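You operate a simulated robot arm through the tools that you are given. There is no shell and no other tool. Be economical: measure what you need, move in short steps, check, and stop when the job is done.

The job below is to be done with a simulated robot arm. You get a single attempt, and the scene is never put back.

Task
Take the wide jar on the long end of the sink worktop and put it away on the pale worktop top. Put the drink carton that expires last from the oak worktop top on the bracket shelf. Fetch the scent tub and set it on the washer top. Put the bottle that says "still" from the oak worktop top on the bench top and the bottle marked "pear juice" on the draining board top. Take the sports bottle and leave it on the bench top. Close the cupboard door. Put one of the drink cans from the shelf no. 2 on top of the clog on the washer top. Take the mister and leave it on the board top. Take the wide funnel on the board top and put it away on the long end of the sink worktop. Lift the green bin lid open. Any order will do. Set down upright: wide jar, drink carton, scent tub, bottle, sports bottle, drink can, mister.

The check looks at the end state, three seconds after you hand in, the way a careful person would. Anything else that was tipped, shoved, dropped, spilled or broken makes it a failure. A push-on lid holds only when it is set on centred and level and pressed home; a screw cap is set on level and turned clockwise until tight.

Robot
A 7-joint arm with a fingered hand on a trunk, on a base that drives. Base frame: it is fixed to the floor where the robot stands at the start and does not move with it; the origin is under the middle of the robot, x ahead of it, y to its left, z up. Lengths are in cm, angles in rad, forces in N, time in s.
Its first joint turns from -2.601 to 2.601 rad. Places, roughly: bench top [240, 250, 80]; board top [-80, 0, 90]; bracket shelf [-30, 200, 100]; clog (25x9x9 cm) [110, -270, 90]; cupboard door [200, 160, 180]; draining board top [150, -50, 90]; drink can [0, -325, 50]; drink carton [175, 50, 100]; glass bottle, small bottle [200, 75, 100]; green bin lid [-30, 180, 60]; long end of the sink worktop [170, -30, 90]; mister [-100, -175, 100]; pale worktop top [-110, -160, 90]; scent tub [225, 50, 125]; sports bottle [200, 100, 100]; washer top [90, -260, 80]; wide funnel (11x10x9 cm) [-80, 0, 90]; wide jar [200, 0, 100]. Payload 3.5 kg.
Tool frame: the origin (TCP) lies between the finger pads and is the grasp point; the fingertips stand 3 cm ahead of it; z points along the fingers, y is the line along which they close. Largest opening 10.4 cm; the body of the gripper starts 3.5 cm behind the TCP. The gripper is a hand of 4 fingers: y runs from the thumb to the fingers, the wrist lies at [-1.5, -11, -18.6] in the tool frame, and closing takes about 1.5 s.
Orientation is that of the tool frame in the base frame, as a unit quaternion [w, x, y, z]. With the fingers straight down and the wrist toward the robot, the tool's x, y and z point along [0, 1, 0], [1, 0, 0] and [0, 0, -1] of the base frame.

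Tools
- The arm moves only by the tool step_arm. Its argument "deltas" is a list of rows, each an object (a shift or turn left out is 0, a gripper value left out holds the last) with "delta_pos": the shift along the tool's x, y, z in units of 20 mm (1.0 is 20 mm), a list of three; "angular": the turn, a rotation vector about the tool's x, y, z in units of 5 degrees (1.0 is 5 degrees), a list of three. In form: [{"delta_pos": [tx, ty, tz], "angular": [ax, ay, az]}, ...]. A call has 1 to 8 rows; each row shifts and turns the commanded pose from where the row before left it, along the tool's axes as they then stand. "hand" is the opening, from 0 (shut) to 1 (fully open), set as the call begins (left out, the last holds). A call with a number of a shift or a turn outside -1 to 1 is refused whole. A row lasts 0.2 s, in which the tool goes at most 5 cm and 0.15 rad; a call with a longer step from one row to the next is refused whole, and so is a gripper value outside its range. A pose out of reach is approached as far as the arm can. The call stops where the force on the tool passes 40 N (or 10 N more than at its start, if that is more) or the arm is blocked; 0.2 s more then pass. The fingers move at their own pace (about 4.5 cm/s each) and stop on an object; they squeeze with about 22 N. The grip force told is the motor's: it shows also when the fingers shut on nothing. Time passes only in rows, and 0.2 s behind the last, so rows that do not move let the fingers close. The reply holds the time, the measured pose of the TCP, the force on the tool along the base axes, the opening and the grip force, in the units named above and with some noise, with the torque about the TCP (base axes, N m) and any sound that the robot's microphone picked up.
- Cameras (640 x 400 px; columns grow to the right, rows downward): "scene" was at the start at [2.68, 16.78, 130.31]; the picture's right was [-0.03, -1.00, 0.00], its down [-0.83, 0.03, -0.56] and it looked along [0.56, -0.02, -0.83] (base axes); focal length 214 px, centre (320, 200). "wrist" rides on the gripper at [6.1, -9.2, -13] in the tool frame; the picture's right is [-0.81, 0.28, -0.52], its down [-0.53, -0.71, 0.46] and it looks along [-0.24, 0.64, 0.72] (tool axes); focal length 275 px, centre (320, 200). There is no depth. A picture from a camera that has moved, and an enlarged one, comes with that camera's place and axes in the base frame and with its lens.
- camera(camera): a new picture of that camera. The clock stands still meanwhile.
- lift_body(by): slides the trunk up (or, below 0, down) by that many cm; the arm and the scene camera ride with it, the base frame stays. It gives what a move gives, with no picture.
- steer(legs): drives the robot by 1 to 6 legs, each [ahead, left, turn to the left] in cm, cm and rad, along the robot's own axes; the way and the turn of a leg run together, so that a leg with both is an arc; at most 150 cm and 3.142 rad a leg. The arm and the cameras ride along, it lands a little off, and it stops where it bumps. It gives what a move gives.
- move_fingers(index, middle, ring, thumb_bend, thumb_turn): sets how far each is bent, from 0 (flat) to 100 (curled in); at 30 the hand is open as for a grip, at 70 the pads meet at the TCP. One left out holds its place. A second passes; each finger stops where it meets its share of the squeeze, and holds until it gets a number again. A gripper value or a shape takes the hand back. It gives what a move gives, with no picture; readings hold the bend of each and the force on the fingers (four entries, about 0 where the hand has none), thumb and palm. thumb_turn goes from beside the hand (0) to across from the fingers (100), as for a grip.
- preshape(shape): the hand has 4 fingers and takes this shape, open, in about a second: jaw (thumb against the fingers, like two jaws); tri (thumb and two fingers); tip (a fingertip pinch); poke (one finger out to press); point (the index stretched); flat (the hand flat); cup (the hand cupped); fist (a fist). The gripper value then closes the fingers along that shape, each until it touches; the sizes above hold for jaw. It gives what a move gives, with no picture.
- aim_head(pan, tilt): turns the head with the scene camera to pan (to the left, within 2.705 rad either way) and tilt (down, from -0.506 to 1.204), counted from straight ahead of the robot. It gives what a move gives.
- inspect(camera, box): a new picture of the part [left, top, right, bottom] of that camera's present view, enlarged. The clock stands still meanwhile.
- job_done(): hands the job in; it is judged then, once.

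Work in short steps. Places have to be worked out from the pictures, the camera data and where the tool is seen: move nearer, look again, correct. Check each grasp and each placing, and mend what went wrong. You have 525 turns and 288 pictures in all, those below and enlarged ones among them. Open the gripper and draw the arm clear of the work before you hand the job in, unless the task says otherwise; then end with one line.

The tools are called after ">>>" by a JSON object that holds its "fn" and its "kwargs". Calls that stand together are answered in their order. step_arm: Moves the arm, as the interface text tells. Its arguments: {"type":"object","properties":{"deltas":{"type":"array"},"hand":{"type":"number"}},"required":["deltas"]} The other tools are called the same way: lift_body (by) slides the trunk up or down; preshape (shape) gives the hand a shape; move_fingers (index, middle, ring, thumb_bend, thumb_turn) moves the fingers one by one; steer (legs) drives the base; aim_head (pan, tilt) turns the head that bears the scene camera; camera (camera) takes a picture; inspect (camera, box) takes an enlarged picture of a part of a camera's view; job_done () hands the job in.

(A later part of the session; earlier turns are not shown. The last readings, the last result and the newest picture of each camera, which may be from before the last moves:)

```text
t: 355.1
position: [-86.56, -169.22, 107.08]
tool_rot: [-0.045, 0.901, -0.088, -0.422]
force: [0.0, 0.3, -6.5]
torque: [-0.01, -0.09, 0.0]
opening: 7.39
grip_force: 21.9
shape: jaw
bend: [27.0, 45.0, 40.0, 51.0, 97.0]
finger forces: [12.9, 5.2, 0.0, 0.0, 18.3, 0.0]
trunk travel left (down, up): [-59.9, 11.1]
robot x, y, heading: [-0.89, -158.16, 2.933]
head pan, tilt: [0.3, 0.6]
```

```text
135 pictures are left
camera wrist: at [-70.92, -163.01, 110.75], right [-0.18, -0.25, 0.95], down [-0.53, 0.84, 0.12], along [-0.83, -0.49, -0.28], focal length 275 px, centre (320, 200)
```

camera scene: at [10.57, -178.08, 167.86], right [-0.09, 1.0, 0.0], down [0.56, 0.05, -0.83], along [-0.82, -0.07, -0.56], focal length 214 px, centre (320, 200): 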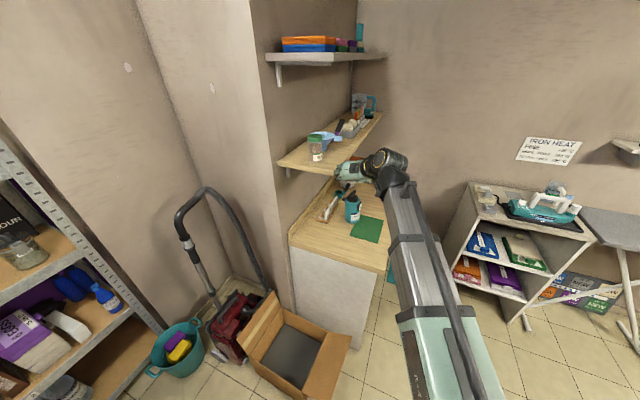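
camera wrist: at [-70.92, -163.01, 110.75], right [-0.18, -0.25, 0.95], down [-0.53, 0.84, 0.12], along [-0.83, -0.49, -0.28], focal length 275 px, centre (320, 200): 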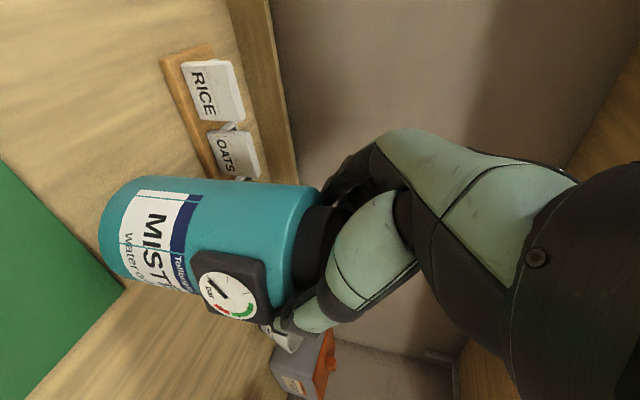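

Holding, hanging upright. Lift more, back out, and slide over toward the ironing board.

>>> {"fn": "lift_body", "kwargs": {"by": 8}}

>>> {"fn": "steer", "kwargs": {"legs": [[-45, 0, 0], [0, -120, 0]]}}

>>> {"fn": "camera", "kwargs": {"camera": "scene"}}

>>> {"fn": "camera", "kwargs": {"camera": "wrist"}}

```text
t: 356.2
position: [-86.47, -169.21, 115.09]
tool_rot: [-0.046, 0.901, -0.089, -0.423]
force: [-0.4, 0.2, -5.9]
torque: [-0.01, -0.04, 0.02]
opening: 7.37
grip_force: 22.2
shape: jaw
bend: [27.0, 45.0, 40.0, 51.0, 97.0]
finger forces: [13.0, 5.3, 0.0, 0.0, 18.2, 0.0]
trunk travel left (down, up): [-67.9, 3.1]
robot x, y, heading: [-0.88, -158.45, 2.921]
head pan, tilt: [0.3, 0.6]
```

```text
t: 364.7
position: [-16.15, -62.46, 115.08]
tool_rot: [-0.043, 0.902, -0.084, -0.421]
force: [0.0, -0.2, -6.7]
torque: [-0.06, -0.1, -0.01]
opening: 7.38
grip_force: 21.9
shape: jaw
bend: [27.0, 45.0, 40.0, 51.0, 97.0]
finger forces: [13.0, 5.3, 0.0, 0.1, 18.3, 0.0]
trunk travel left (down, up): [-67.9, 3.1]
robot x, y, heading: [68.98, -51.12, 2.938]
head pan, tilt: [0.3, 0.6]
```

```text
134 pictures are left
camera scene: at [61.28, -69.19, 164.79], right [-0.1, 1.0, 0.0], down [0.56, 0.05, -0.82], along [-0.82, -0.08, -0.57], focal length 214 px, centre (320, 200)
```

scene: 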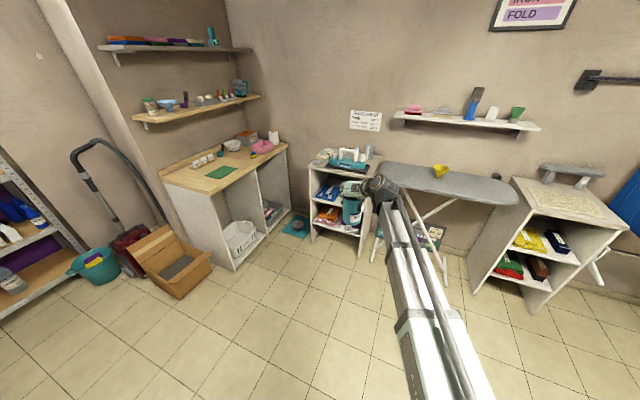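

```text
133 pictures are left
camera wrist: at [-0.74, -56.15, 118.76], right [-0.17, -0.25, 0.95], down [-0.54, 0.83, 0.12], along [-0.82, -0.5, -0.28], focal length 275 px, centre (320, 200)
```

wrist: 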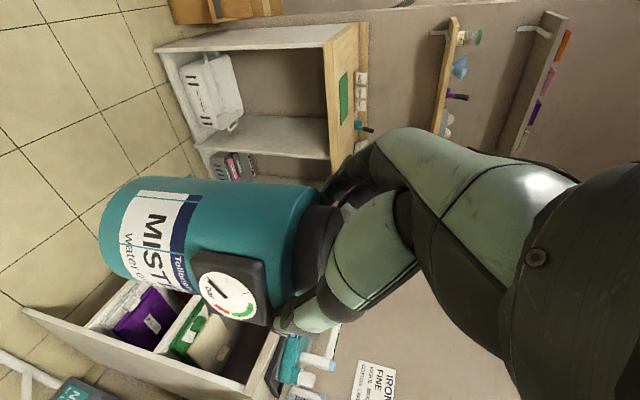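

Board spans roughly y -36..47, x -100..-60; funnel at about (-86,5). Target for the mister: (-83,-19). Drive right 29, ahead 55, then look.

>>> {"fn": "steer", "kwargs": {"legs": [[0, -29, 0], [55, 0, 0]]}}

>>> {"fn": "camera", "kwargs": {"camera": "scene"}}

>>> {"fn": "camera", "kwargs": {"camera": "wrist"}}

```text
t: 369.4
position: [-64.17, -24.96, 115.0]
tool_rot: [-0.04, 0.902, -0.078, -0.423]
force: [-0.9, 0.4, -6.2]
torque: [-0.03, -0.1, -0.04]
opening: 7.37
grip_force: 22.0
shape: jaw
bend: [27.0, 45.0, 40.0, 51.0, 97.0]
finger forces: [12.7, 5.1, 0.0, 0.0, 18.3, 0.0]
trunk travel left (down, up): [-67.9, 3.1]
robot x, y, heading: [21.16, -11.61, 2.957]
head pan, tilt: [0.3, 0.6]
```

```text
132 pictures are left
camera scene: at [13.42, -30.47, 164.78], right [-0.11, 0.99, 0.0], down [0.56, 0.06, -0.82], along [-0.82, -0.09, -0.57], focal length 214 px, centre (320, 200)
```

scene: 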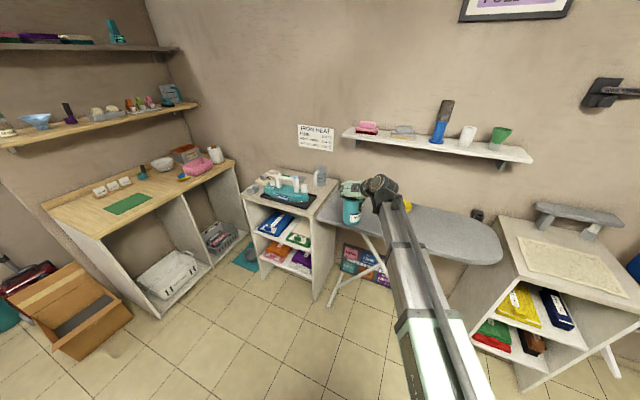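

```text
131 pictures are left
camera wrist: at [-48.78, -18.4, 118.72], right [-0.17, -0.26, 0.95], down [-0.56, 0.82, 0.12], along [-0.81, -0.51, -0.28], focal length 275 px, centre (320, 200)
```

wrist: 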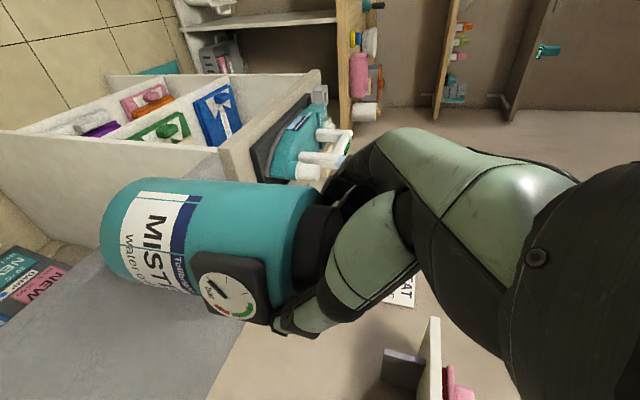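

Target (-88,-19), about 15 cm inside the front edge and 25 cm from the funnel. Drive ahead 23.

>>> {"fn": "steer", "kwargs": {"legs": [[23, -1.5, 0]]}}

>>> {"fn": "camera", "kwargs": {"camera": "wrist"}}

>>> {"fn": "camera", "kwargs": {"camera": "scene"}}

```text
t: 371.2
position: [-86.88, -19.1, 114.92]
tool_rot: [-0.041, 0.902, -0.077, -0.422]
force: [-0.4, -0.2, -6.1]
torque: [0.01, -0.08, 0.07]
opening: 7.36
grip_force: 21.9
shape: jaw
bend: [27.0, 45.0, 40.0, 51.0, 97.0]
finger forces: [12.5, 5.1, 0.1, 0.0, 18.3, 0.0]
trunk travel left (down, up): [-67.9, 3.1]
robot x, y, heading: [-1.54, -6.08, 2.949]
head pan, tilt: [0.3, 0.6]
```

```text
130 pictures are left
camera wrist: at [-71.53, -12.45, 118.69], right [-0.17, -0.26, 0.95], down [-0.56, 0.82, 0.12], along [-0.81, -0.51, -0.28], focal length 275 px, centre (320, 200)
```

wrist: 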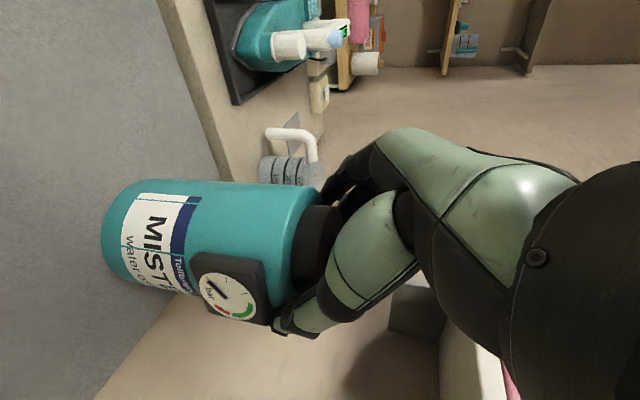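

```text
129 pictures are left
camera scene: at [-9.35, -24.57, 164.78], right [-0.11, 0.99, 0.0], down [0.56, 0.06, -0.82], along [-0.82, -0.09, -0.57], focal length 214 px, centre (320, 200)
```

scene: 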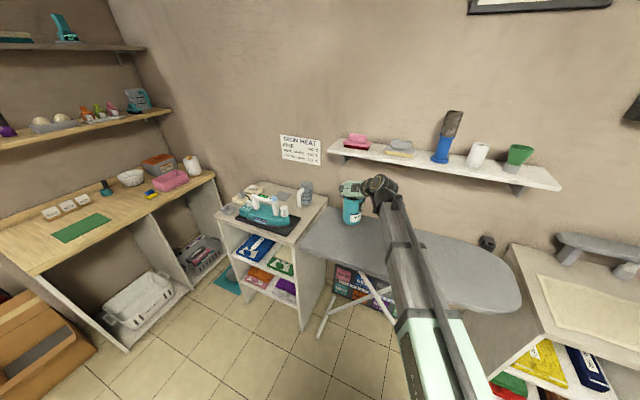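

Over the middle of the board's left part. Lower in stages.

>>> {"fn": "lift_body", "kwargs": {"by": -5}}

>>> {"fn": "lift_body", "kwargs": {"by": -1.5}}

>>> {"fn": "lift_body", "kwargs": {"by": -1}}

>>> {"fn": "camera", "kwargs": {"camera": "wrist"}}

```text
t: 372.1
position: [-86.65, -18.95, 109.98]
tool_rot: [-0.04, 0.902, -0.078, -0.422]
force: [-0.4, -0.5, -5.6]
torque: [-0.01, -0.1, 0.03]
opening: 7.36
grip_force: 22.2
shape: jaw
bend: [27.0, 45.0, 40.0, 51.0, 97.0]
finger forces: [13.0, 5.5, 0.0, 0.1, 18.0, 0.0]
trunk travel left (down, up): [-62.9, 8.1]
robot x, y, heading: [-1.77, -5.96, 2.956]
head pan, tilt: [0.3, 0.6]
```

```text
t: 372.7
position: [-86.8, -19.1, 108.48]
tool_rot: [-0.04, 0.903, -0.077, -0.421]
force: [-0.2, 0.8, -6.1]
torque: [-0.03, -0.09, -0.01]
opening: 7.4
grip_force: 22.0
shape: jaw
bend: [27.0, 45.0, 40.0, 51.0, 97.0]
finger forces: [13.0, 5.4, 0.0, 0.0, 18.1, 0.0]
trunk travel left (down, up): [-61.4, 9.6]
robot x, y, heading: [-1.67, -5.84, 2.954]
head pan, tilt: [0.3, 0.6]
```

```text
t: 373.3
position: [-86.77, -19.14, 107.63]
tool_rot: [-0.039, 0.903, -0.077, -0.422]
force: [0.1, -1.3, -5.5]
torque: [-0.04, -0.12, -0.01]
opening: 7.37
grip_force: 22.2
shape: jaw
bend: [27.0, 45.0, 40.0, 51.0, 97.0]
finger forces: [13.1, 5.4, 0.1, 0.1, 18.1, 0.0]
trunk travel left (down, up): [-60.4, 10.6]
robot x, y, heading: [-1.82, -5.93, 2.952]
head pan, tilt: [0.3, 0.6]
```

```text
128 pictures are left
camera wrist: at [-71.42, -12.47, 111.25], right [-0.17, -0.26, 0.95], down [-0.56, 0.82, 0.12], along [-0.81, -0.51, -0.28], focal length 275 px, centre (320, 200)
```

wrist: 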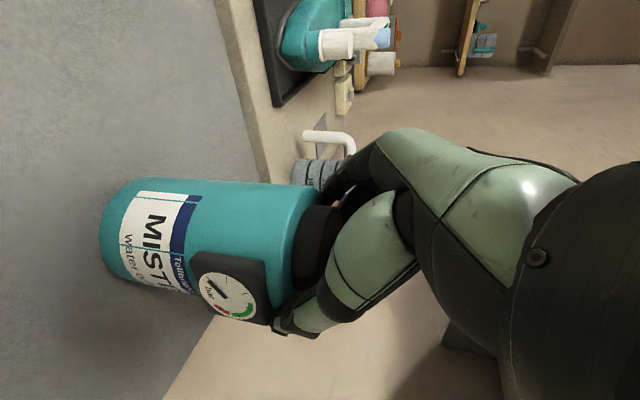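

>>> {"fn": "lift_body", "kwargs": {"by": -1}}

>>> {"fn": "lift_body", "kwargs": {"by": -0.7}}

>>> {"fn": "lift_body", "kwargs": {"by": -0.7}}

```text
t: 373.9
position: [-86.86, -18.97, 106.59]
tool_rot: [-0.041, 0.903, -0.078, -0.421]
force: [0.6, -0.3, -6.1]
torque: [-0.03, -0.08, 0.0]
opening: 7.4
grip_force: 21.8
shape: jaw
bend: [27.0, 45.0, 40.0, 51.0, 97.0]
finger forces: [13.0, 5.5, 0.1, 0.0, 18.2, 0.0]
trunk travel left (down, up): [-59.4, 11.6]
robot x, y, heading: [-1.45, -6.02, 2.957]
head pan, tilt: [0.3, 0.6]
```

```text
t: 374.5
position: [-86.77, -19.0, 105.85]
tool_rot: [-0.041, 0.902, -0.077, -0.422]
force: [0.3, 0.8, -6.6]
torque: [-0.03, -0.14, -0.02]
opening: 7.37
grip_force: 21.4
shape: jaw
bend: [27.0, 45.0, 40.0, 51.0, 97.0]
finger forces: [13.0, 5.4, 0.0, 0.0, 18.1, 0.1]
trunk travel left (down, up): [-58.7, 12.3]
robot x, y, heading: [-1.51, -5.85, 2.953]
head pan, tilt: [0.3, 0.6]
```

```text
t: 375.0
position: [-86.81, -18.96, 105.23]
tool_rot: [-0.041, 0.902, -0.077, -0.423]
force: [-2.5, -0.7, 3.3]
torque: [-0.17, 0.06, -0.08]
opening: 7.38
grip_force: 21.6
shape: jaw
bend: [27.0, 45.0, 40.0, 51.0, 98.0]
finger forces: [15.1, 7.4, 0.0, 0.1, 19.3, 0.0]
trunk travel left (down, up): [-58.0, 13.0]
robot x, y, heading: [-1.73, -5.89, 2.951]
head pan, tilt: [0.3, 0.6]
```

Contact; press slightly to seat it, then release.

>>> {"fn": "lift_body", "kwargs": {"by": -0.4}}

>>> {"fn": "step_arm", "kwargs": {"deltas": [{}, {}, {}, {}, {}, {}, {}], "hand": 1}}

>>> {"fn": "camera", "kwargs": {"camera": "wrist"}}

```text
t: 375.6
position: [-86.71, -19.01, 105.01]
tool_rot: [-0.039, 0.901, -0.079, -0.424]
force: [-3.9, 1.0, 15.9]
torque: [-0.43, 0.41, -0.07]
opening: 7.37
grip_force: 22.5
shape: jaw
bend: [27.0, 44.0, 40.0, 51.0, 99.0]
finger forces: [18.1, 9.4, 0.0, 0.0, 19.8, 0.0]
trunk travel left (down, up): [-57.6, 13.4]
robot x, y, heading: [-2.11, -5.95, 2.951]
head pan, tilt: [0.3, 0.6]
```

```text
t: 377.1
position: [-86.76, -18.96, 104.75]
tool_rot: [-0.04, 0.902, -0.078, -0.422]
force: [0.0, -0.9, 0.2]
torque: [0.0, -0.02, 0.02]
opening: 10.39
grip_force: 0.0
shape: jaw
bend: [30.0, 30.0, 30.0, 30.0, 98.0]
finger forces: [0.1, 0.1, 0.0, 0.0, 0.0, 0.0]
trunk travel left (down, up): [-57.6, 13.4]
robot x, y, heading: [-1.81, -5.94, 2.953]
head pan, tilt: [0.3, 0.6]
```

```text
127 pictures are left
camera wrist: at [-71.39, -12.46, 108.48], right [-0.17, -0.26, 0.95], down [-0.56, 0.82, 0.12], along [-0.81, -0.51, -0.28], focal length 275 px, centre (320, 200)
```

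wrist: 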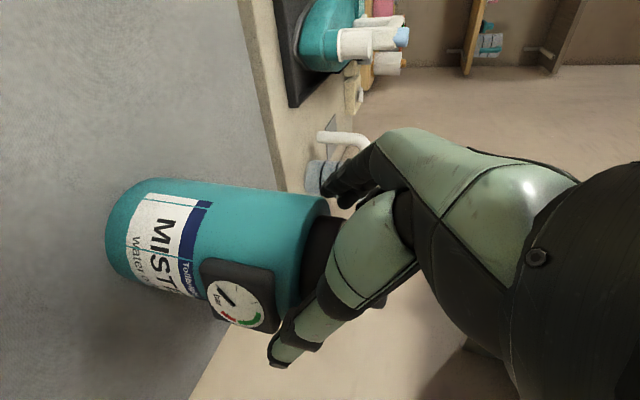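

Standing. Back out along the tool axis and view.

>>> {"fn": "step_arm", "kwargs": {"deltas": [{"delta_pos": [0, 0, -1]}, {"delta_pos": [0, 0, -1]}, {"delta_pos": [0, 0, -1]}, {"delta_pos": [0, 0, -1]}, {"delta_pos": [0, 0, -1]}, {"delta_pos": [0, 0, -1]}, {"delta_pos": [0, 0, -1]}, {"delta_pos": [0, 0, -1]}]}}

>>> {"fn": "steer", "kwargs": {"legs": [[-30, 0, 0]]}}

>>> {"fn": "camera", "kwargs": {"camera": "scene"}}

```text
t: 378.9
position: [-74.75, -21.26, 115.12]
tool_rot: [-0.041, 0.902, -0.077, -0.422]
force: [-0.1, 0.6, 0.7]
torque: [0.0, -0.02, 0.0]
opening: 10.34
grip_force: 0.0
shape: jaw
bend: [30.0, 30.0, 30.0, 30.0, 98.0]
finger forces: [0.1, 0.0, 0.0, 0.0, 0.0, 0.0]
trunk travel left (down, up): [-57.6, 13.4]
robot x, y, heading: [-1.91, -6.08, 2.952]
head pan, tilt: [0.3, 0.6]
```

```text
t: 381.0
position: [-45.2, -27.19, 115.02]
tool_rot: [-0.039, 0.902, -0.076, -0.423]
force: [0.2, -0.5, -0.3]
torque: [0.04, -0.01, -0.01]
opening: 10.34
grip_force: 0.0
shape: jaw
bend: [30.0, 30.0, 30.0, 30.0, 98.0]
finger forces: [0.0, 0.1, 0.0, 0.0, 0.0, 0.1]
trunk travel left (down, up): [-57.6, 13.4]
robot x, y, heading: [27.75, -11.82, 2.963]
head pan, tilt: [0.3, 0.6]
```

```text
126 pictures are left
camera scene: at [20.41, -30.16, 154.5], right [-0.12, 0.99, 0.0], down [0.56, 0.07, -0.83], along [-0.82, -0.1, -0.56], focal length 214 px, centre (320, 200)
```

scene: 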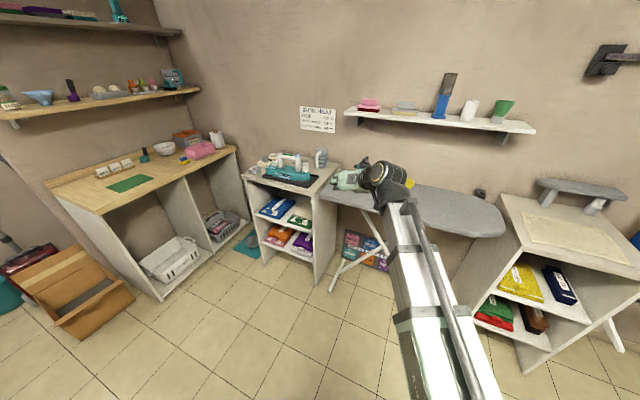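

Now look at the funnel: shift right and zoom.

>>> {"fn": "steer", "kwargs": {"legs": [[0, -32, 0]]}}

>>> {"fn": "inspect", "kwargs": {"camera": "scene", "box": [240, 120, 440, 260]}}

>>> {"fn": "camera", "kwargs": {"camera": "wrist"}}

```text
t: 383.1
position: [-39.57, 4.05, 115.02]
tool_rot: [-0.038, 0.902, -0.073, -0.423]
force: [-0.2, -0.5, -0.3]
torque: [0.01, 0.03, 0.0]
opening: 10.37
grip_force: 0.0
shape: jaw
bend: [30.0, 30.0, 30.0, 30.0, 98.0]
finger forces: [0.0, 0.1, 0.0, 0.1, 0.0, 0.1]
trunk travel left (down, up): [-57.6, 13.4]
robot x, y, heading: [33.49, 19.8, 2.958]
head pan, tilt: [0.3, 0.6]
```

```text
2.86 times, centred on (340, 190) of scene
camera zoom: at [26.2, 1.37, 154.5], right [-0.12, 0.99, 0.0], down [0.56, 0.07, -0.83], along [-0.82, -0.1, -0.56], focal length 613 px, centre (263, 229)
```

zoom: 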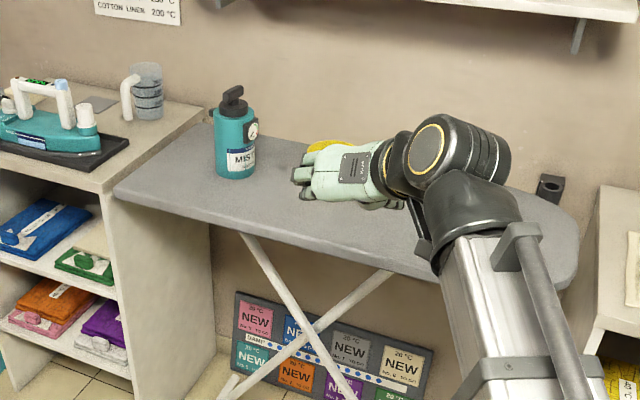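

```text
124 pictures are left
camera wrist: at [-24.15, 10.8, 118.76], right [-0.17, -0.26, 0.95], down [-0.56, 0.82, 0.12], along [-0.81, -0.52, -0.28], focal length 275 px, centre (320, 200)
```

wrist: 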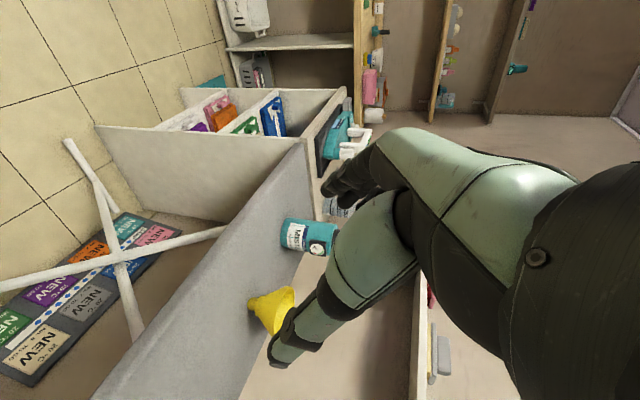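

>>> {"fn": "inspect", "kwargs": {"camera": "wrist", "box": [210, 250, 330, 370]}}

```text
3.33 times, centred on (270, 310) of wrist
camera zoom: at [-24.15, 10.8, 118.76], right [-0.17, -0.26, 0.95], down [-0.56, 0.82, 0.12], along [-0.81, -0.52, -0.28], focal length 918 px, centre (487, -167)
```

zoom: 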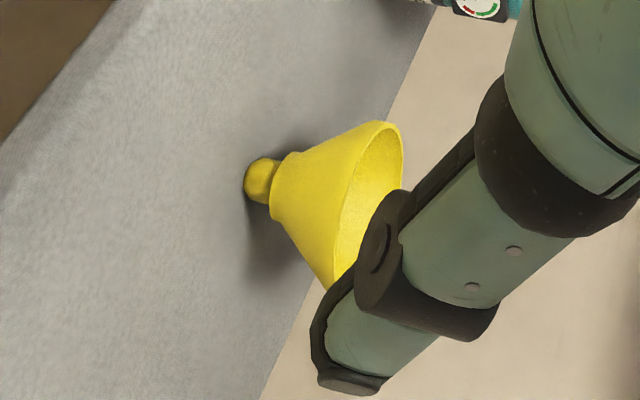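

The mister stands well. The funnel stands on its spout at ≈(-88,1.6), rim z≈97. I'll turn the hand fully down and pinch the rim's left side.

>>> {"fn": "step_arm", "kwargs": {"deltas": [{"angular": [0, 1, 0]}, {"angular": [0, 1, 0]}, {"angular": [0, 1, 0]}, {"angular": [0, 1, 0]}, {"angular": [0, 1, 0]}, {"angular": [0, 1, 0]}, {"angular": [0, 1, 0]}, {"angular": [0, 1, 0]}], "hand": 0.48}}

>>> {"fn": "step_arm", "kwargs": {"deltas": [{"angular": [0, 1, 0]}, {"angular": [0, 1, 0]}, {}]}}

>>> {"fn": "steer", "kwargs": {"legs": [[28, 0, 0]]}}

>>> {"fn": "camera", "kwargs": {"camera": "wrist"}}

>>> {"fn": "camera", "kwargs": {"camera": "scene"}}

```text
t: 384.9
position: [-39.34, 4.06, 114.98]
tool_rot: [-0.01, 0.993, -0.082, -0.089]
force: [0.5, -0.7, -0.1]
torque: [0.03, 0.0, -0.01]
opening: 5.05
grip_force: 0.2
shape: jaw
bend: [74.0, 45.0, 42.0, 70.0, 100.0]
finger forces: [0.0, 0.0, 0.0, 0.0, 0.0, 0.0]
trunk travel left (down, up): [-57.6, 13.4]
robot x, y, heading: [33.11, 19.95, 2.964]
head pan, tilt: [0.3, 0.6]
```

```text
t: 385.7
position: [-39.42, 4.14, 115.03]
tool_rot: [-0.004, 0.997, -0.083, -0.003]
force: [-0.8, -0.9, 0.4]
torque: [-0.04, 0.03, -0.02]
opening: 5.06
grip_force: 0.0
shape: jaw
bend: [74.0, 45.0, 42.0, 70.0, 100.0]
finger forces: [0.0, 0.0, 0.0, 0.0, 0.0, 0.0]
trunk travel left (down, up): [-57.6, 13.4]
robot x, y, heading: [33.55, 20.05, 2.963]
head pan, tilt: [0.3, 0.6]
```

```text
t: 387.7
position: [-67.34, 9.11, 114.99]
tool_rot: [-0.003, 0.997, -0.083, -0.002]
force: [0.8, 0.0, 0.6]
torque: [-0.04, 0.04, -0.01]
opening: 5.04
grip_force: 0.0
shape: jaw
bend: [74.0, 45.0, 42.0, 70.0, 100.0]
finger forces: [0.1, 0.0, 0.0, 0.0, 0.0, 0.0]
trunk travel left (down, up): [-57.6, 13.4]
robot x, y, heading: [6.0, 25.17, 2.96]
head pan, tilt: [0.3, 0.6]
```

```text
122 pictures are left
camera wrist: at [-59.7, 17.05, 128.1], right [-0.84, -0.14, 0.52], down [-0.41, 0.8, -0.45], along [-0.35, -0.59, -0.73], focal length 275 px, centre (320, 200)
```

wrist: 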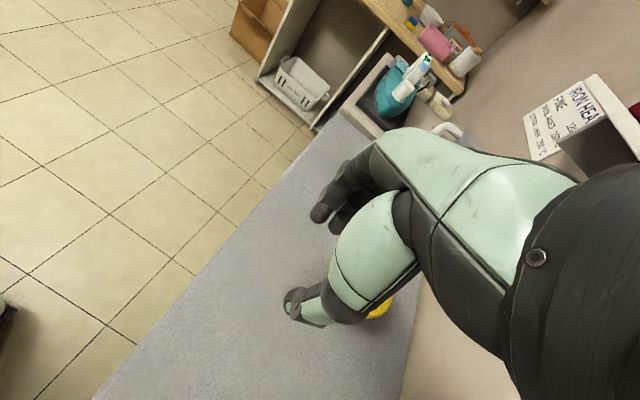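

```text
121 pictures are left
camera scene: at [-1.75, 6.39, 154.49], right [-0.12, 0.99, 0.0], down [0.56, 0.07, -0.82], along [-0.82, -0.1, -0.57], focal length 214 px, centre (320, 200)
```

scene: 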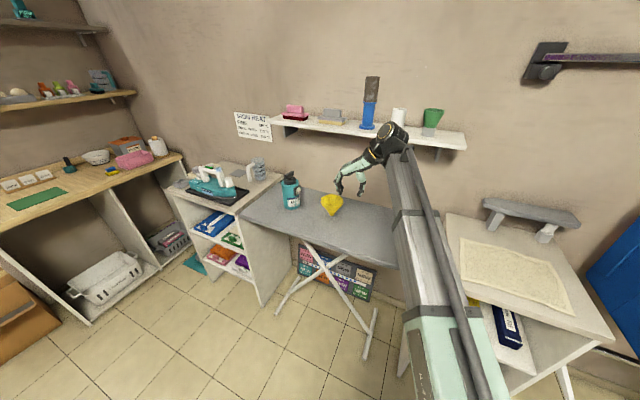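

>>> {"fn": "inspect", "kwargs": {"camera": "scene", "box": [280, 160, 400, 240]}}

```text
5.00 times, centred on (340, 200) of scene
camera zoom: at [-1.75, 6.39, 154.49], right [-0.12, 0.99, 0.0], down [0.56, 0.07, -0.82], along [-0.82, -0.1, -0.57], focal length 1072 px, centre (220, 200)
```

zoom: 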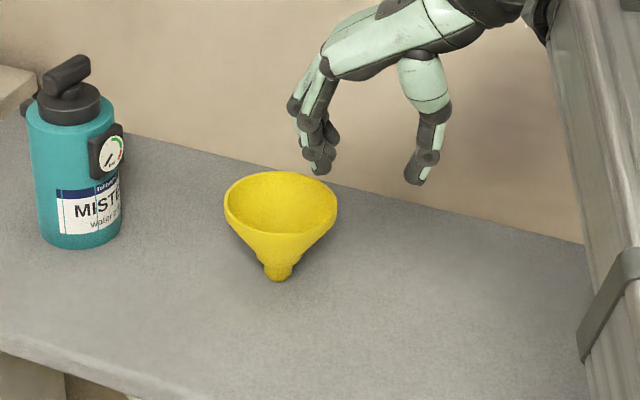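

Funnel axis (-84.6,2.0), rim z 97, radius 5.2. Move the TCP above the left rim (-85.4,-2.5).

>>> {"fn": "steer", "kwargs": {"legs": [[15.7, 14.7, 0]]}}

>>> {"fn": "lift_body", "kwargs": {"by": -9}}

>>> {"fn": "inspect", "kwargs": {"camera": "scene", "box": [280, 140, 440, 240]}}

>>> {"fn": "camera", "kwargs": {"camera": "wrist"}}

```text
t: 389.4
position: [-85.78, -2.72, 115.03]
tool_rot: [-0.003, 0.997, -0.081, -0.001]
force: [0.1, -0.2, 0.5]
torque: [-0.02, -0.02, -0.01]
opening: 5.04
grip_force: 0.0
shape: jaw
bend: [74.0, 45.0, 42.0, 70.0, 100.0]
finger forces: [0.0, 0.1, 0.0, 0.0, 0.0, 0.2]
trunk travel left (down, up): [-57.6, 13.4]
robot x, y, heading: [-12.76, 13.37, 2.958]
head pan, tilt: [0.3, 0.6]
```

```text
t: 390.6
position: [-85.62, -2.65, 106.05]
tool_rot: [-0.003, 0.997, -0.083, -0.002]
force: [0.8, -0.3, -0.2]
torque: [0.01, 0.03, 0.04]
opening: 5.05
grip_force: 0.1
shape: jaw
bend: [74.0, 45.0, 42.0, 70.0, 100.0]
finger forces: [0.0, 0.0, 0.1, 0.0, 0.0, 0.0]
trunk travel left (down, up): [-48.6, 22.4]
robot x, y, heading: [-12.54, 13.31, 2.967]
head pan, tilt: [0.3, 0.6]
```

```text
4.00 times, centred on (360, 190) of scene
camera zoom: at [-20.05, -5.29, 145.5], right [-0.12, 0.99, 0.0], down [0.56, 0.07, -0.83], along [-0.82, -0.1, -0.56], focal length 858 px, centre (160, 240)
```

zoom: 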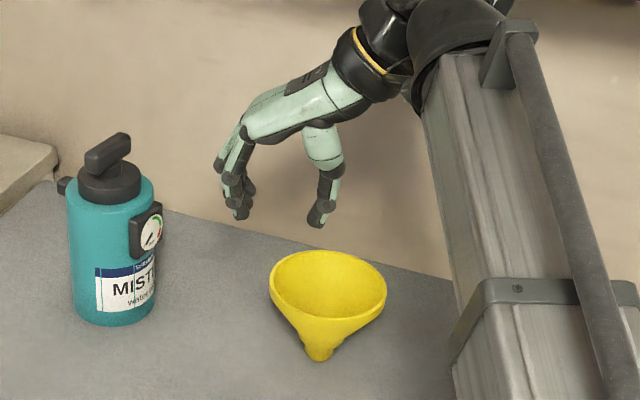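

```text
118 pictures are left
camera wrist: at [-78.03, 5.24, 119.14], right [-0.84, -0.14, 0.52], down [-0.41, 0.79, -0.45], along [-0.35, -0.59, -0.73], focal length 275 px, centre (320, 200)
```

wrist: 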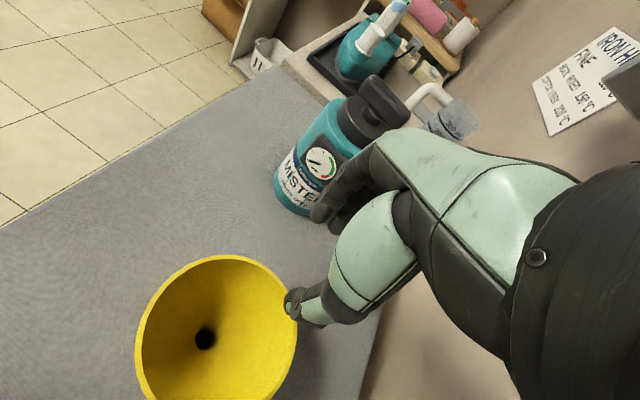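

Slight fore-aft correction and descend to z≈96.3 so the thumb goes inside the rim and the fingers outside.

>>> {"fn": "step_arm", "kwargs": {"deltas": [{"delta_pos": [0.6, 0, 0.8]}, {"delta_pos": [0, 0, 0.8]}, {"delta_pos": [0, 0, 0.8]}, {"delta_pos": [0, 0, 0.8]}, {"delta_pos": [0, 0, 0.8]}, {"delta_pos": [0, 0, 0.8]}]}}

>>> {"fn": "camera", "kwargs": {"camera": "wrist"}}

>>> {"fn": "inspect", "kwargs": {"camera": "scene", "box": [280, 160, 440, 260]}}

```text
t: 392.0
position: [-84.38, -2.82, 96.43]
tool_rot: [-0.004, 0.997, -0.082, -0.002]
force: [0.0, -0.1, -1.1]
torque: [0.0, -0.03, 0.0]
opening: 5.03
grip_force: 0.1
shape: jaw
bend: [74.0, 45.0, 42.0, 70.0, 100.0]
finger forces: [0.0, 0.0, 0.1, 0.0, 0.1, 0.0]
trunk travel left (down, up): [-48.6, 22.4]
robot x, y, heading: [-12.82, 13.31, 2.961]
head pan, tilt: [0.3, 0.6]
```

```text
117 pictures are left
camera wrist: at [-76.84, 5.07, 109.5], right [-0.84, -0.14, 0.52], down [-0.41, 0.79, -0.45], along [-0.35, -0.59, -0.73], focal length 275 px, centre (320, 200)
```

wrist: 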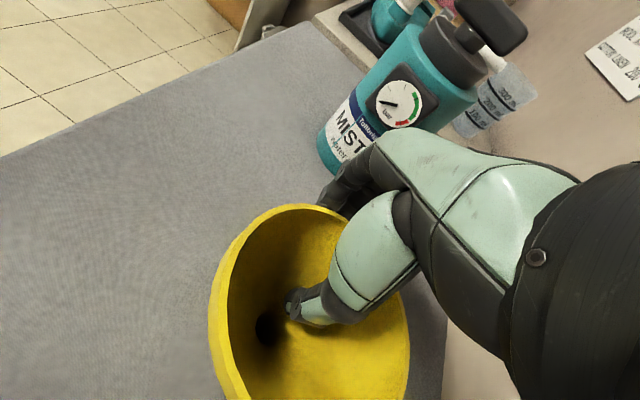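

```text
4.00 times, centred on (360, 210) of scene
camera zoom: at [-20.05, -5.29, 145.49], right [-0.12, 0.99, 0.0], down [0.56, 0.07, -0.83], along [-0.82, -0.1, -0.56], focal length 858 px, centre (160, 160)
```

zoom: 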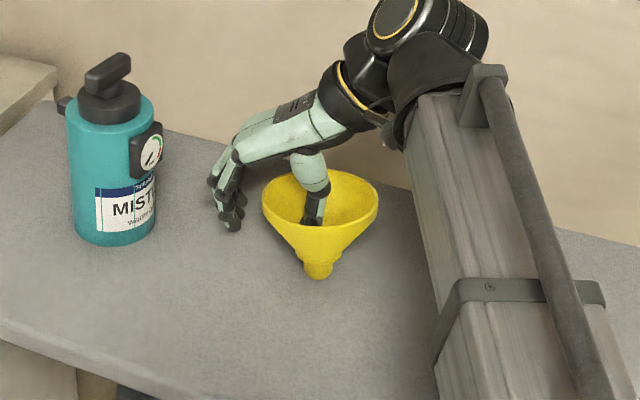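

Perfect straddle of the rim. Close and lift.

>>> {"fn": "step_arm", "kwargs": {"deltas": [{}, {}, {}, {}, {}, {}, {}, {}], "hand": 0}}

>>> {"fn": "lift_body", "kwargs": {"by": 6}}

>>> {"fn": "inspect", "kwargs": {"camera": "scene", "box": [280, 140, 440, 240]}}

```text
t: 393.8
position: [-84.38, -2.94, 96.45]
tool_rot: [-0.003, 0.997, -0.082, -0.003]
force: [-2.3, 1.0, 13.7]
torque: [0.47, -0.13, 0.05]
opening: 1.18
grip_force: 21.6
shape: jaw
bend: [73.0, 69.0, 70.0, 78.0, 100.0]
finger forces: [8.4, 5.9, 3.0, 0.0, 26.3, 0.0]
trunk travel left (down, up): [-48.6, 22.4]
robot x, y, heading: [-12.57, 13.26, 2.962]
head pan, tilt: [0.3, 0.6]
```

```text
t: 394.8
position: [-84.52, -2.87, 102.31]
tool_rot: [-0.004, 0.997, -0.082, -0.001]
force: [0.0, 1.0, -1.3]
torque: [0.04, 0.05, 0.03]
opening: 1.06
grip_force: 21.9
shape: jaw
bend: [73.0, 71.0, 70.0, 78.0, 100.0]
finger forces: [8.6, 4.0, 0.0, 0.1, 11.7, 0.1]
trunk travel left (down, up): [-54.6, 16.4]
robot x, y, heading: [-12.91, 13.16, 2.962]
head pan, tilt: [0.3, 0.6]
```

```text
4.00 times, centred on (360, 190) of scene
camera zoom: at [-20.06, -5.3, 151.49], right [-0.12, 0.99, 0.0], down [0.56, 0.07, -0.83], along [-0.82, -0.1, -0.56], focal length 858 px, centre (160, 240)
```

zoom: 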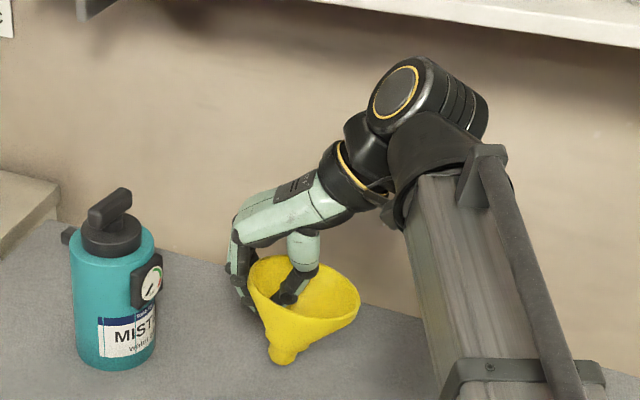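

Held. Lift, back away, and turn around to face the sink worktop.

>>> {"fn": "lift_body", "kwargs": {"by": 16}}

>>> {"fn": "steer", "kwargs": {"legs": [[-65, 0, 0], [0, 0, 1.57], [0, 0, 1.57]]}}

>>> {"fn": "aim_head", "kwargs": {"pan": 0.2, "tilt": 0.5}}

>>> {"fn": "camera", "kwargs": {"camera": "scene"}}

>>> {"fn": "camera", "kwargs": {"camera": "wrist"}}

```text
t: 396.6
position: [-84.47, -2.82, 118.35]
tool_rot: [-0.003, 0.997, -0.082, -0.001]
force: [0.0, -0.4, 0.1]
torque: [0.04, -0.01, 0.0]
opening: 1.07
grip_force: 22.4
shape: jaw
bend: [73.0, 71.0, 70.0, 78.0, 100.0]
finger forces: [8.5, 4.0, 0.0, 0.1, 11.8, 0.0]
trunk travel left (down, up): [-70.6, 0.4]
robot x, y, heading: [-12.51, 13.46, 2.961]
head pan, tilt: [0.3, 0.6]
```

```text
t: 407.9
position: [122.35, 18.87, 118.42]
tool_rot: [0.002, 0.077, 0.997, -0.003]
force: [0.4, 0.3, -0.9]
torque: [0.01, -0.02, 0.02]
opening: 1.03
grip_force: 21.9
shape: jaw
bend: [73.0, 71.0, 70.0, 78.0, 100.0]
finger forces: [8.7, 3.8, 0.0, 0.1, 12.1, 0.0]
trunk travel left (down, up): [-70.6, 0.4]
robot x, y, heading: [50.75, 1.77, -0.174]
head pan, tilt: [0.3, 0.6]
```

```text
t: 408.6
position: [122.33, 18.86, 118.45]
tool_rot: [0.002, 0.076, 0.997, -0.003]
force: [-0.3, -0.5, -0.4]
torque: [-0.02, 0.01, -0.01]
opening: 1.05
grip_force: 22.3
shape: jaw
bend: [73.0, 71.0, 70.0, 78.0, 100.0]
finger forces: [8.8, 3.8, 0.0, 0.0, 12.0, 0.1]
trunk travel left (down, up): [-70.6, 0.4]
robot x, y, heading: [51.29, 1.41, -0.166]
head pan, tilt: [0.201, 0.499]
```

```text
114 pictures are left
camera scene: at [58.46, 19.63, 168.4], right [0.04, -1.0, 0.0], down [-0.48, -0.02, -0.88], along [0.88, 0.03, -0.48], focal length 214 px, centre (320, 200)
```

scene: 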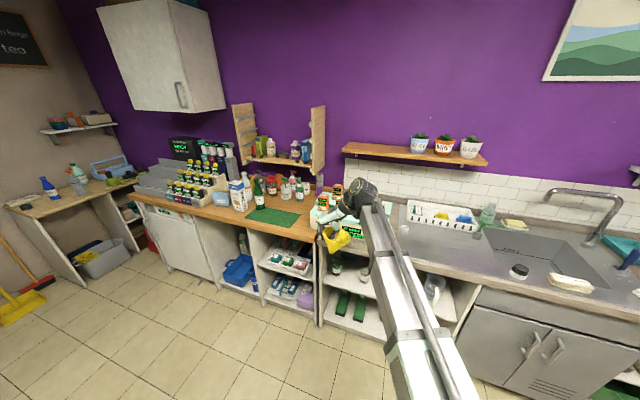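

```text
113 pictures are left
camera wrist: at [114.96, 10.8, 131.51], right [0.84, 0.15, 0.52], down [0.42, -0.79, -0.45], along [0.34, 0.59, -0.73], focal length 275 px, centre (320, 200)
```

wrist: 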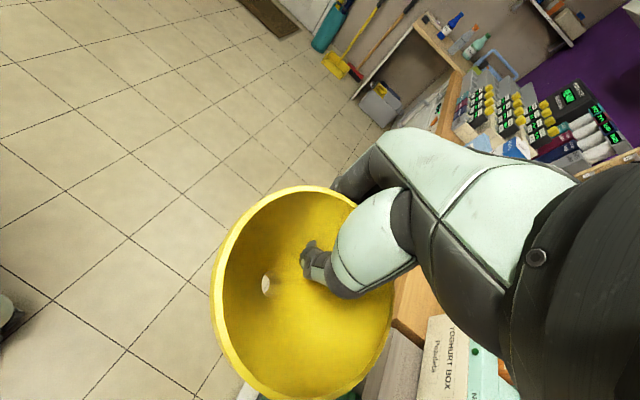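

Drive right 50 cm to view the worktop area left of the arm.

>>> {"fn": "steer", "kwargs": {"legs": [[10, -55, 0]]}}

>>> {"fn": "aim_head", "kwargs": {"pan": 0.35, "tilt": 0.6}}

>>> {"fn": "camera", "kwargs": {"camera": "scene"}}

>>> {"fn": "inspect", "kwargs": {"camera": "scene", "box": [200, 110, 400, 260]}}

```text
t: 411.8
position: [123.32, -37.59, 118.44]
tool_rot: [0.001, 0.081, 0.997, -0.004]
force: [0.5, 0.5, -0.2]
torque: [0.01, 0.01, 0.02]
opening: 1.04
grip_force: 21.9
shape: jaw
bend: [73.0, 71.0, 70.0, 78.0, 100.0]
finger forces: [8.8, 3.8, 0.0, 0.0, 11.9, 0.0]
trunk travel left (down, up): [-70.6, 0.4]
robot x, y, heading: [51.56, -53.82, -0.175]
head pan, tilt: [0.201, 0.499]
```

```text
t: 412.5
position: [123.24, -37.52, 118.4]
tool_rot: [0.001, 0.082, 0.997, -0.004]
force: [0.4, 0.7, -0.6]
torque: [0.01, 0.0, 0.02]
opening: 1.03
grip_force: 22.0
shape: jaw
bend: [73.0, 71.0, 70.0, 78.0, 100.0]
finger forces: [8.9, 3.8, 0.1, 0.1, 12.0, 0.1]
trunk travel left (down, up): [-70.6, 0.4]
robot x, y, heading: [51.64, -53.77, -0.177]
head pan, tilt: [0.351, 0.6]
```

```text
112 pictures are left
camera scene: at [58.99, -34.78, 167.5], right [0.17, -0.98, 0.0], down [-0.56, -0.1, -0.83], along [0.81, 0.14, -0.56], focal length 214 px, centre (320, 200)
```

scene: 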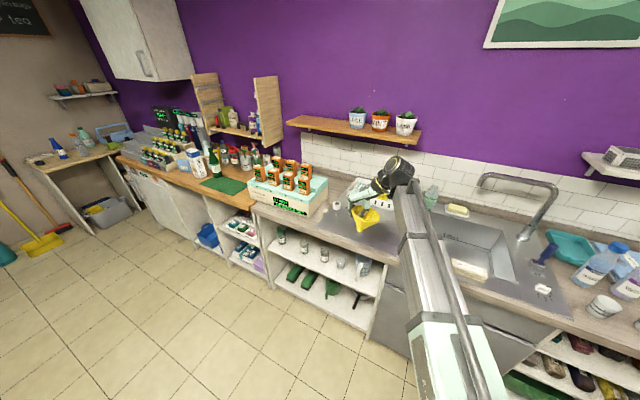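

```text
2.67 times, centred on (300, 185) of scene
camera zoom: at [58.99, -34.78, 167.5], right [0.17, -0.98, 0.0], down [-0.56, -0.1, -0.83], along [0.81, 0.14, -0.56], focal length 572 px, centre (373, 240)
```

zoom: 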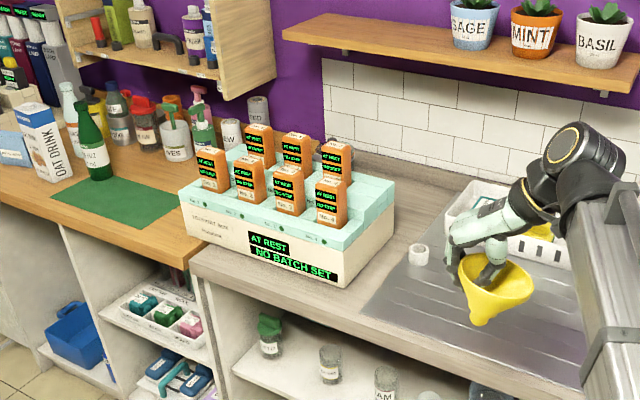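

The ribbed steel is the draining board; the wood-grey strip with the yoghurt box is the long end. Move closer to see behind the box.

>>> {"fn": "steer", "kwargs": {"legs": [[30, 0, 0]]}}

>>> {"fn": "aim_head", "kwargs": {"pan": 0.45, "tilt": 0.7}}

>>> {"fn": "inspect", "kwargs": {"camera": "scene", "box": [220, 80, 440, 260]}}

>>> {"fn": "camera", "kwargs": {"camera": "wrist"}}

```text
t: 414.5
position: [153.05, -43.06, 118.35]
tool_rot: [0.001, 0.082, 0.997, -0.003]
force: [0.4, -0.4, -0.5]
torque: [0.01, 0.01, 0.01]
opening: 1.05
grip_force: 21.8
shape: jaw
bend: [73.0, 71.0, 70.0, 78.0, 100.0]
finger forces: [8.8, 3.7, 0.0, 0.1, 12.0, 0.0]
trunk travel left (down, up): [-70.6, 0.4]
robot x, y, heading: [81.28, -59.08, -0.18]
head pan, tilt: [0.351, 0.6]
```

```text
t: 415.2
position: [152.98, -42.95, 118.36]
tool_rot: [0.001, 0.082, 0.997, -0.004]
force: [-0.7, 0.1, -1.0]
torque: [-0.01, -0.03, 0.01]
opening: 1.05
grip_force: 21.9
shape: jaw
bend: [73.0, 71.0, 70.0, 78.0, 100.0]
finger forces: [8.8, 3.8, 0.1, 0.1, 12.0, 0.1]
trunk travel left (down, up): [-70.6, 0.4]
robot x, y, heading: [81.22, -59.3, -0.181]
head pan, tilt: [0.45, 0.7]
```

```text
2.22 times, centred on (330, 170) of scene
camera zoom: at [88.12, -39.31, 166.63], right [0.27, -0.96, 0.0], down [-0.62, -0.17, -0.77], along [0.74, 0.21, -0.64], focal length 477 px, centre (298, 267)
```

zoom: 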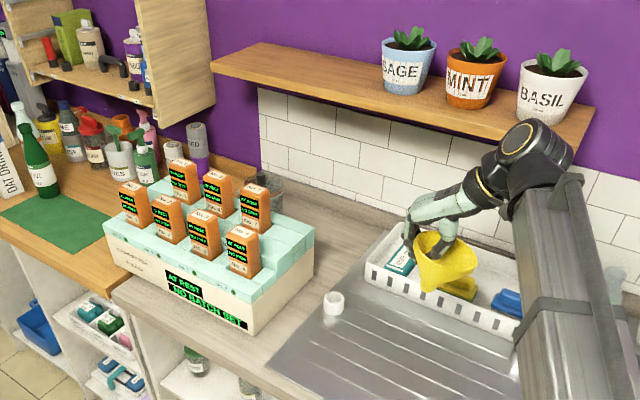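

```text
109 pictures are left
camera wrist: at [145.42, -50.95, 131.51], right [0.84, 0.14, 0.52], down [0.41, -0.79, -0.45], along [0.35, 0.59, -0.73], focal length 275 px, centre (320, 200)
```

wrist: 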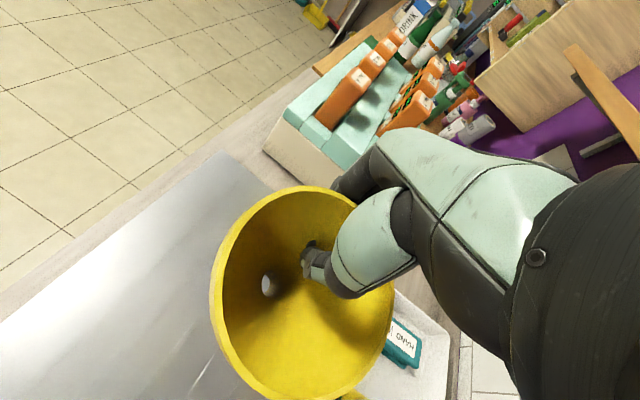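

The free wood strip right of the box near (177,-19.5) suits the funnel, but the gripping side should face away from the box. Rotate the hand 90° back to the standard orientation and level the funnel.

>>> {"fn": "step_arm", "kwargs": {"deltas": [{"angular": [0, 0, 1]}, {"angular": [0, 0, 1]}, {"angular": [0, 0, 1]}, {"angular": [0, 0, 1]}, {"angular": [0, 0, 1]}, {"angular": [0, 0, 1]}, {"angular": [0, 0, 1]}, {"angular": [0, 0, 1]}]}}

>>> {"fn": "step_arm", "kwargs": {"deltas": [{"angular": [0, 0, 1]}, {"angular": [0, 0, 1]}, {"angular": [0, 0, 1]}, {"angular": [0, 0, 1]}, {"angular": [0, 0, 1]}, {"angular": [0, 0, 1]}, {"angular": [0, 0, 1]}, {"angular": [0, 0, 1]}]}}

>>> {"fn": "step_arm", "kwargs": {"deltas": [{"angular": [0, 0, 1]}, {"angular": [0, 0, 1]}, {"angular": [1, 0, 0]}, {"angular": [1, 0, 0]}, {"angular": [1, 0, 0]}, {"angular": [1, 0, 0]}]}}

>>> {"fn": "inspect", "kwargs": {"camera": "scene", "box": [220, 80, 440, 260]}}

>>> {"fn": "camera", "kwargs": {"camera": "wrist"}}

```text
t: 417.0
position: [152.98, -42.97, 118.48]
tool_rot: [0.002, 0.418, 0.908, -0.004]
force: [0.2, 0.0, 0.6]
torque: [0.03, -0.02, 0.0]
opening: 1.06
grip_force: 22.2
shape: jaw
bend: [73.0, 71.0, 70.0, 78.0, 100.0]
finger forces: [8.9, 3.9, 0.1, 0.1, 12.0, 0.0]
trunk travel left (down, up): [-70.6, 0.4]
robot x, y, heading: [81.1, -58.87, -0.177]
head pan, tilt: [0.45, 0.7]
```

```text
t: 418.8
position: [153.78, -48.76, 117.54]
tool_rot: [-0.033, 0.573, 0.818, 0.046]
force: [-0.1, -0.5, 0.6]
torque: [-0.04, -0.03, 0.02]
opening: 1.02
grip_force: 21.6
shape: jaw
bend: [73.0, 71.0, 70.0, 78.0, 100.0]
finger forces: [8.9, 4.0, 0.0, 0.1, 12.1, 0.0]
out of reach, approached as far as the arm can: row 2, 3, 4, 5, 6, 7, 8
trunk travel left (down, up): [-70.6, 0.4]
robot x, y, heading: [81.06, -58.71, -0.181]
head pan, tilt: [0.45, 0.7]
```

```text
t: 420.2
position: [154.11, -54.52, 116.55]
tool_rot: [-0.161, 0.572, 0.802, -0.062]
force: [-1.0, 0.3, -0.6]
torque: [-0.05, -0.04, 0.02]
opening: 1.0
grip_force: 21.5
shape: jaw
bend: [73.0, 71.0, 70.0, 78.0, 100.0]
finger forces: [9.0, 3.7, 0.1, 0.0, 12.0, 0.1]
out of reach, approached as far as the arm can: row 1, 2, 3, 4, 5, 6
trunk travel left (down, up): [-70.6, 0.4]
robot x, y, heading: [81.14, -59.36, -0.178]
head pan, tilt: [0.45, 0.7]
```

```text
2.22 times, centred on (330, 170) of scene
camera zoom: at [88.14, -39.3, 166.63], right [0.27, -0.96, 0.0], down [-0.62, -0.17, -0.76], along [0.74, 0.21, -0.64], focal length 477 px, centre (298, 267)
```

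zoom: 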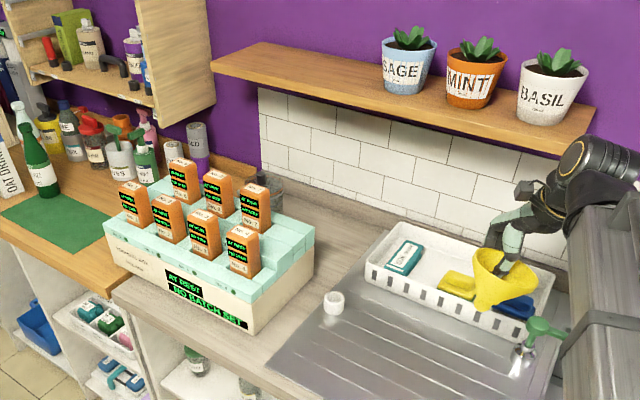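

```text
107 pictures are left
camera wrist: at [148.46, -53.11, 132.54], right [0.65, -0.71, 0.26], down [-0.63, -0.7, -0.33], along [0.41, 0.05, -0.91], focal length 275 px, centre (320, 200)
```

wrist: 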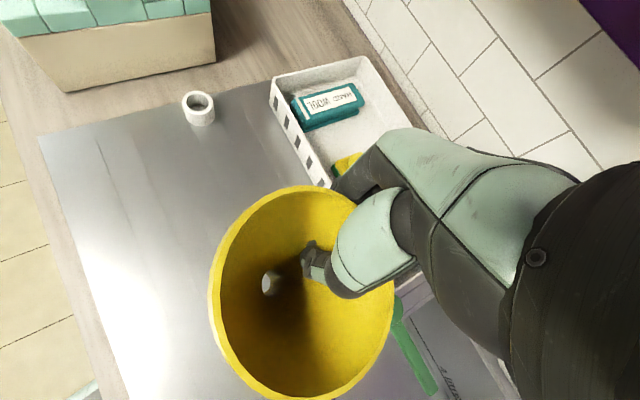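

The wrist reached a joint limit. Rotate back a little to a reachable yaw and see.

>>> {"fn": "step_arm", "kwargs": {"deltas": [{"angular": [0, 0, -1]}, {"angular": [0, 0, -1]}, {"angular": [0, 0, -1]}, {"angular": [0, 0, -1]}, {"angular": [0, 0, -1]}, {"angular": [0, 0, -1]}, {}, {}]}}

>>> {"fn": "camera", "kwargs": {"camera": "wrist"}}

```text
t: 422.0
position: [154.09, -54.56, 116.58]
tool_rot: [-0.166, 0.353, 0.92, -0.034]
force: [-0.3, 0.9, -0.7]
torque: [0.0, 0.0, 0.01]
opening: 1.04
grip_force: 22.8
shape: jaw
bend: [73.0, 71.0, 70.0, 78.0, 100.0]
finger forces: [8.8, 3.8, 0.0, 0.0, 12.0, 0.0]
trunk travel left (down, up): [-70.6, 0.4]
robot x, y, heading: [81.25, -59.24, -0.18]
head pan, tilt: [0.45, 0.7]
```

```text
106 pictures are left
camera wrist: at [148.33, -58.16, 132.2], right [0.91, -0.36, 0.21], down [-0.23, -0.86, -0.45], along [0.34, 0.36, -0.87], focal length 275 px, centre (320, 200)
```

wrist: 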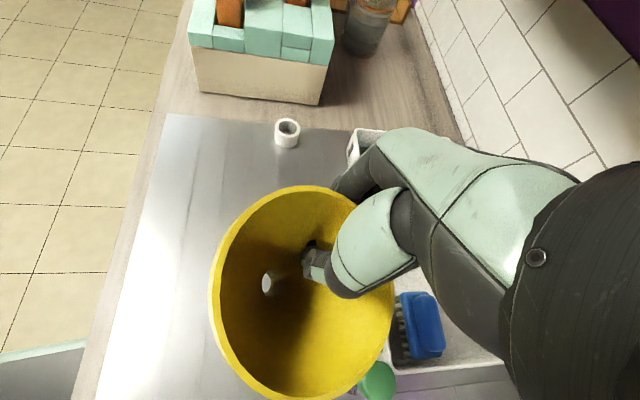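

The earlier orientation was in fact nearly level for the funnel and has fingers pointing forward, clear of box and jar. Rotate back to it.

>>> {"fn": "step_arm", "kwargs": {"deltas": [{"angular": [0, 0, 1]}, {"angular": [0, 0, 1]}, {"angular": [0, 0, 1]}, {"angular": [0, 0, 1]}, {"angular": [0, 0, 1]}, {"angular": [0, 0, 0.8]}, {}]}}

>>> {"fn": "inspect", "kwargs": {"camera": "scene", "box": [330, 100, 470, 220]}}

```text
t: 423.6
position: [154.09, -54.98, 116.63]
tool_rot: [-0.159, 0.569, 0.804, -0.064]
force: [0.7, 0.5, -0.8]
torque: [0.03, 0.0, -0.01]
opening: 1.01
grip_force: 22.0
shape: jaw
bend: [73.0, 71.0, 70.0, 78.0, 100.0]
finger forces: [9.0, 3.9, 0.0, 0.0, 12.0, 0.0]
out of reach, approached as far as the arm can: row 6
trunk travel left (down, up): [-70.6, 0.4]
robot x, y, heading: [81.21, -59.27, -0.177]
head pan, tilt: [0.45, 0.7]
```

```text
3.33 times, centred on (400, 160) of scene
camera zoom: at [88.11, -39.3, 166.63], right [0.27, -0.96, 0.0], down [-0.62, -0.17, -0.76], along [0.74, 0.21, -0.64], focal length 715 px, centre (53, 333)
```

zoom: 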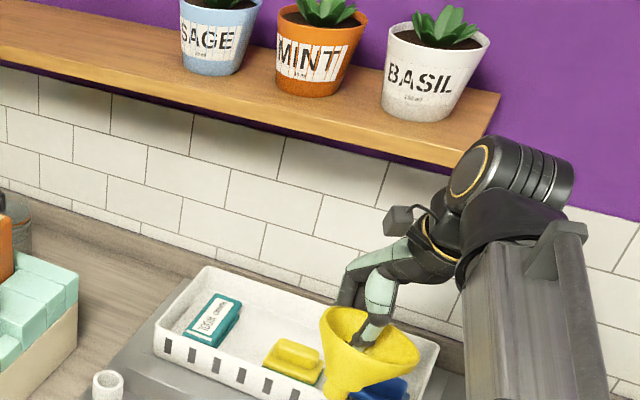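

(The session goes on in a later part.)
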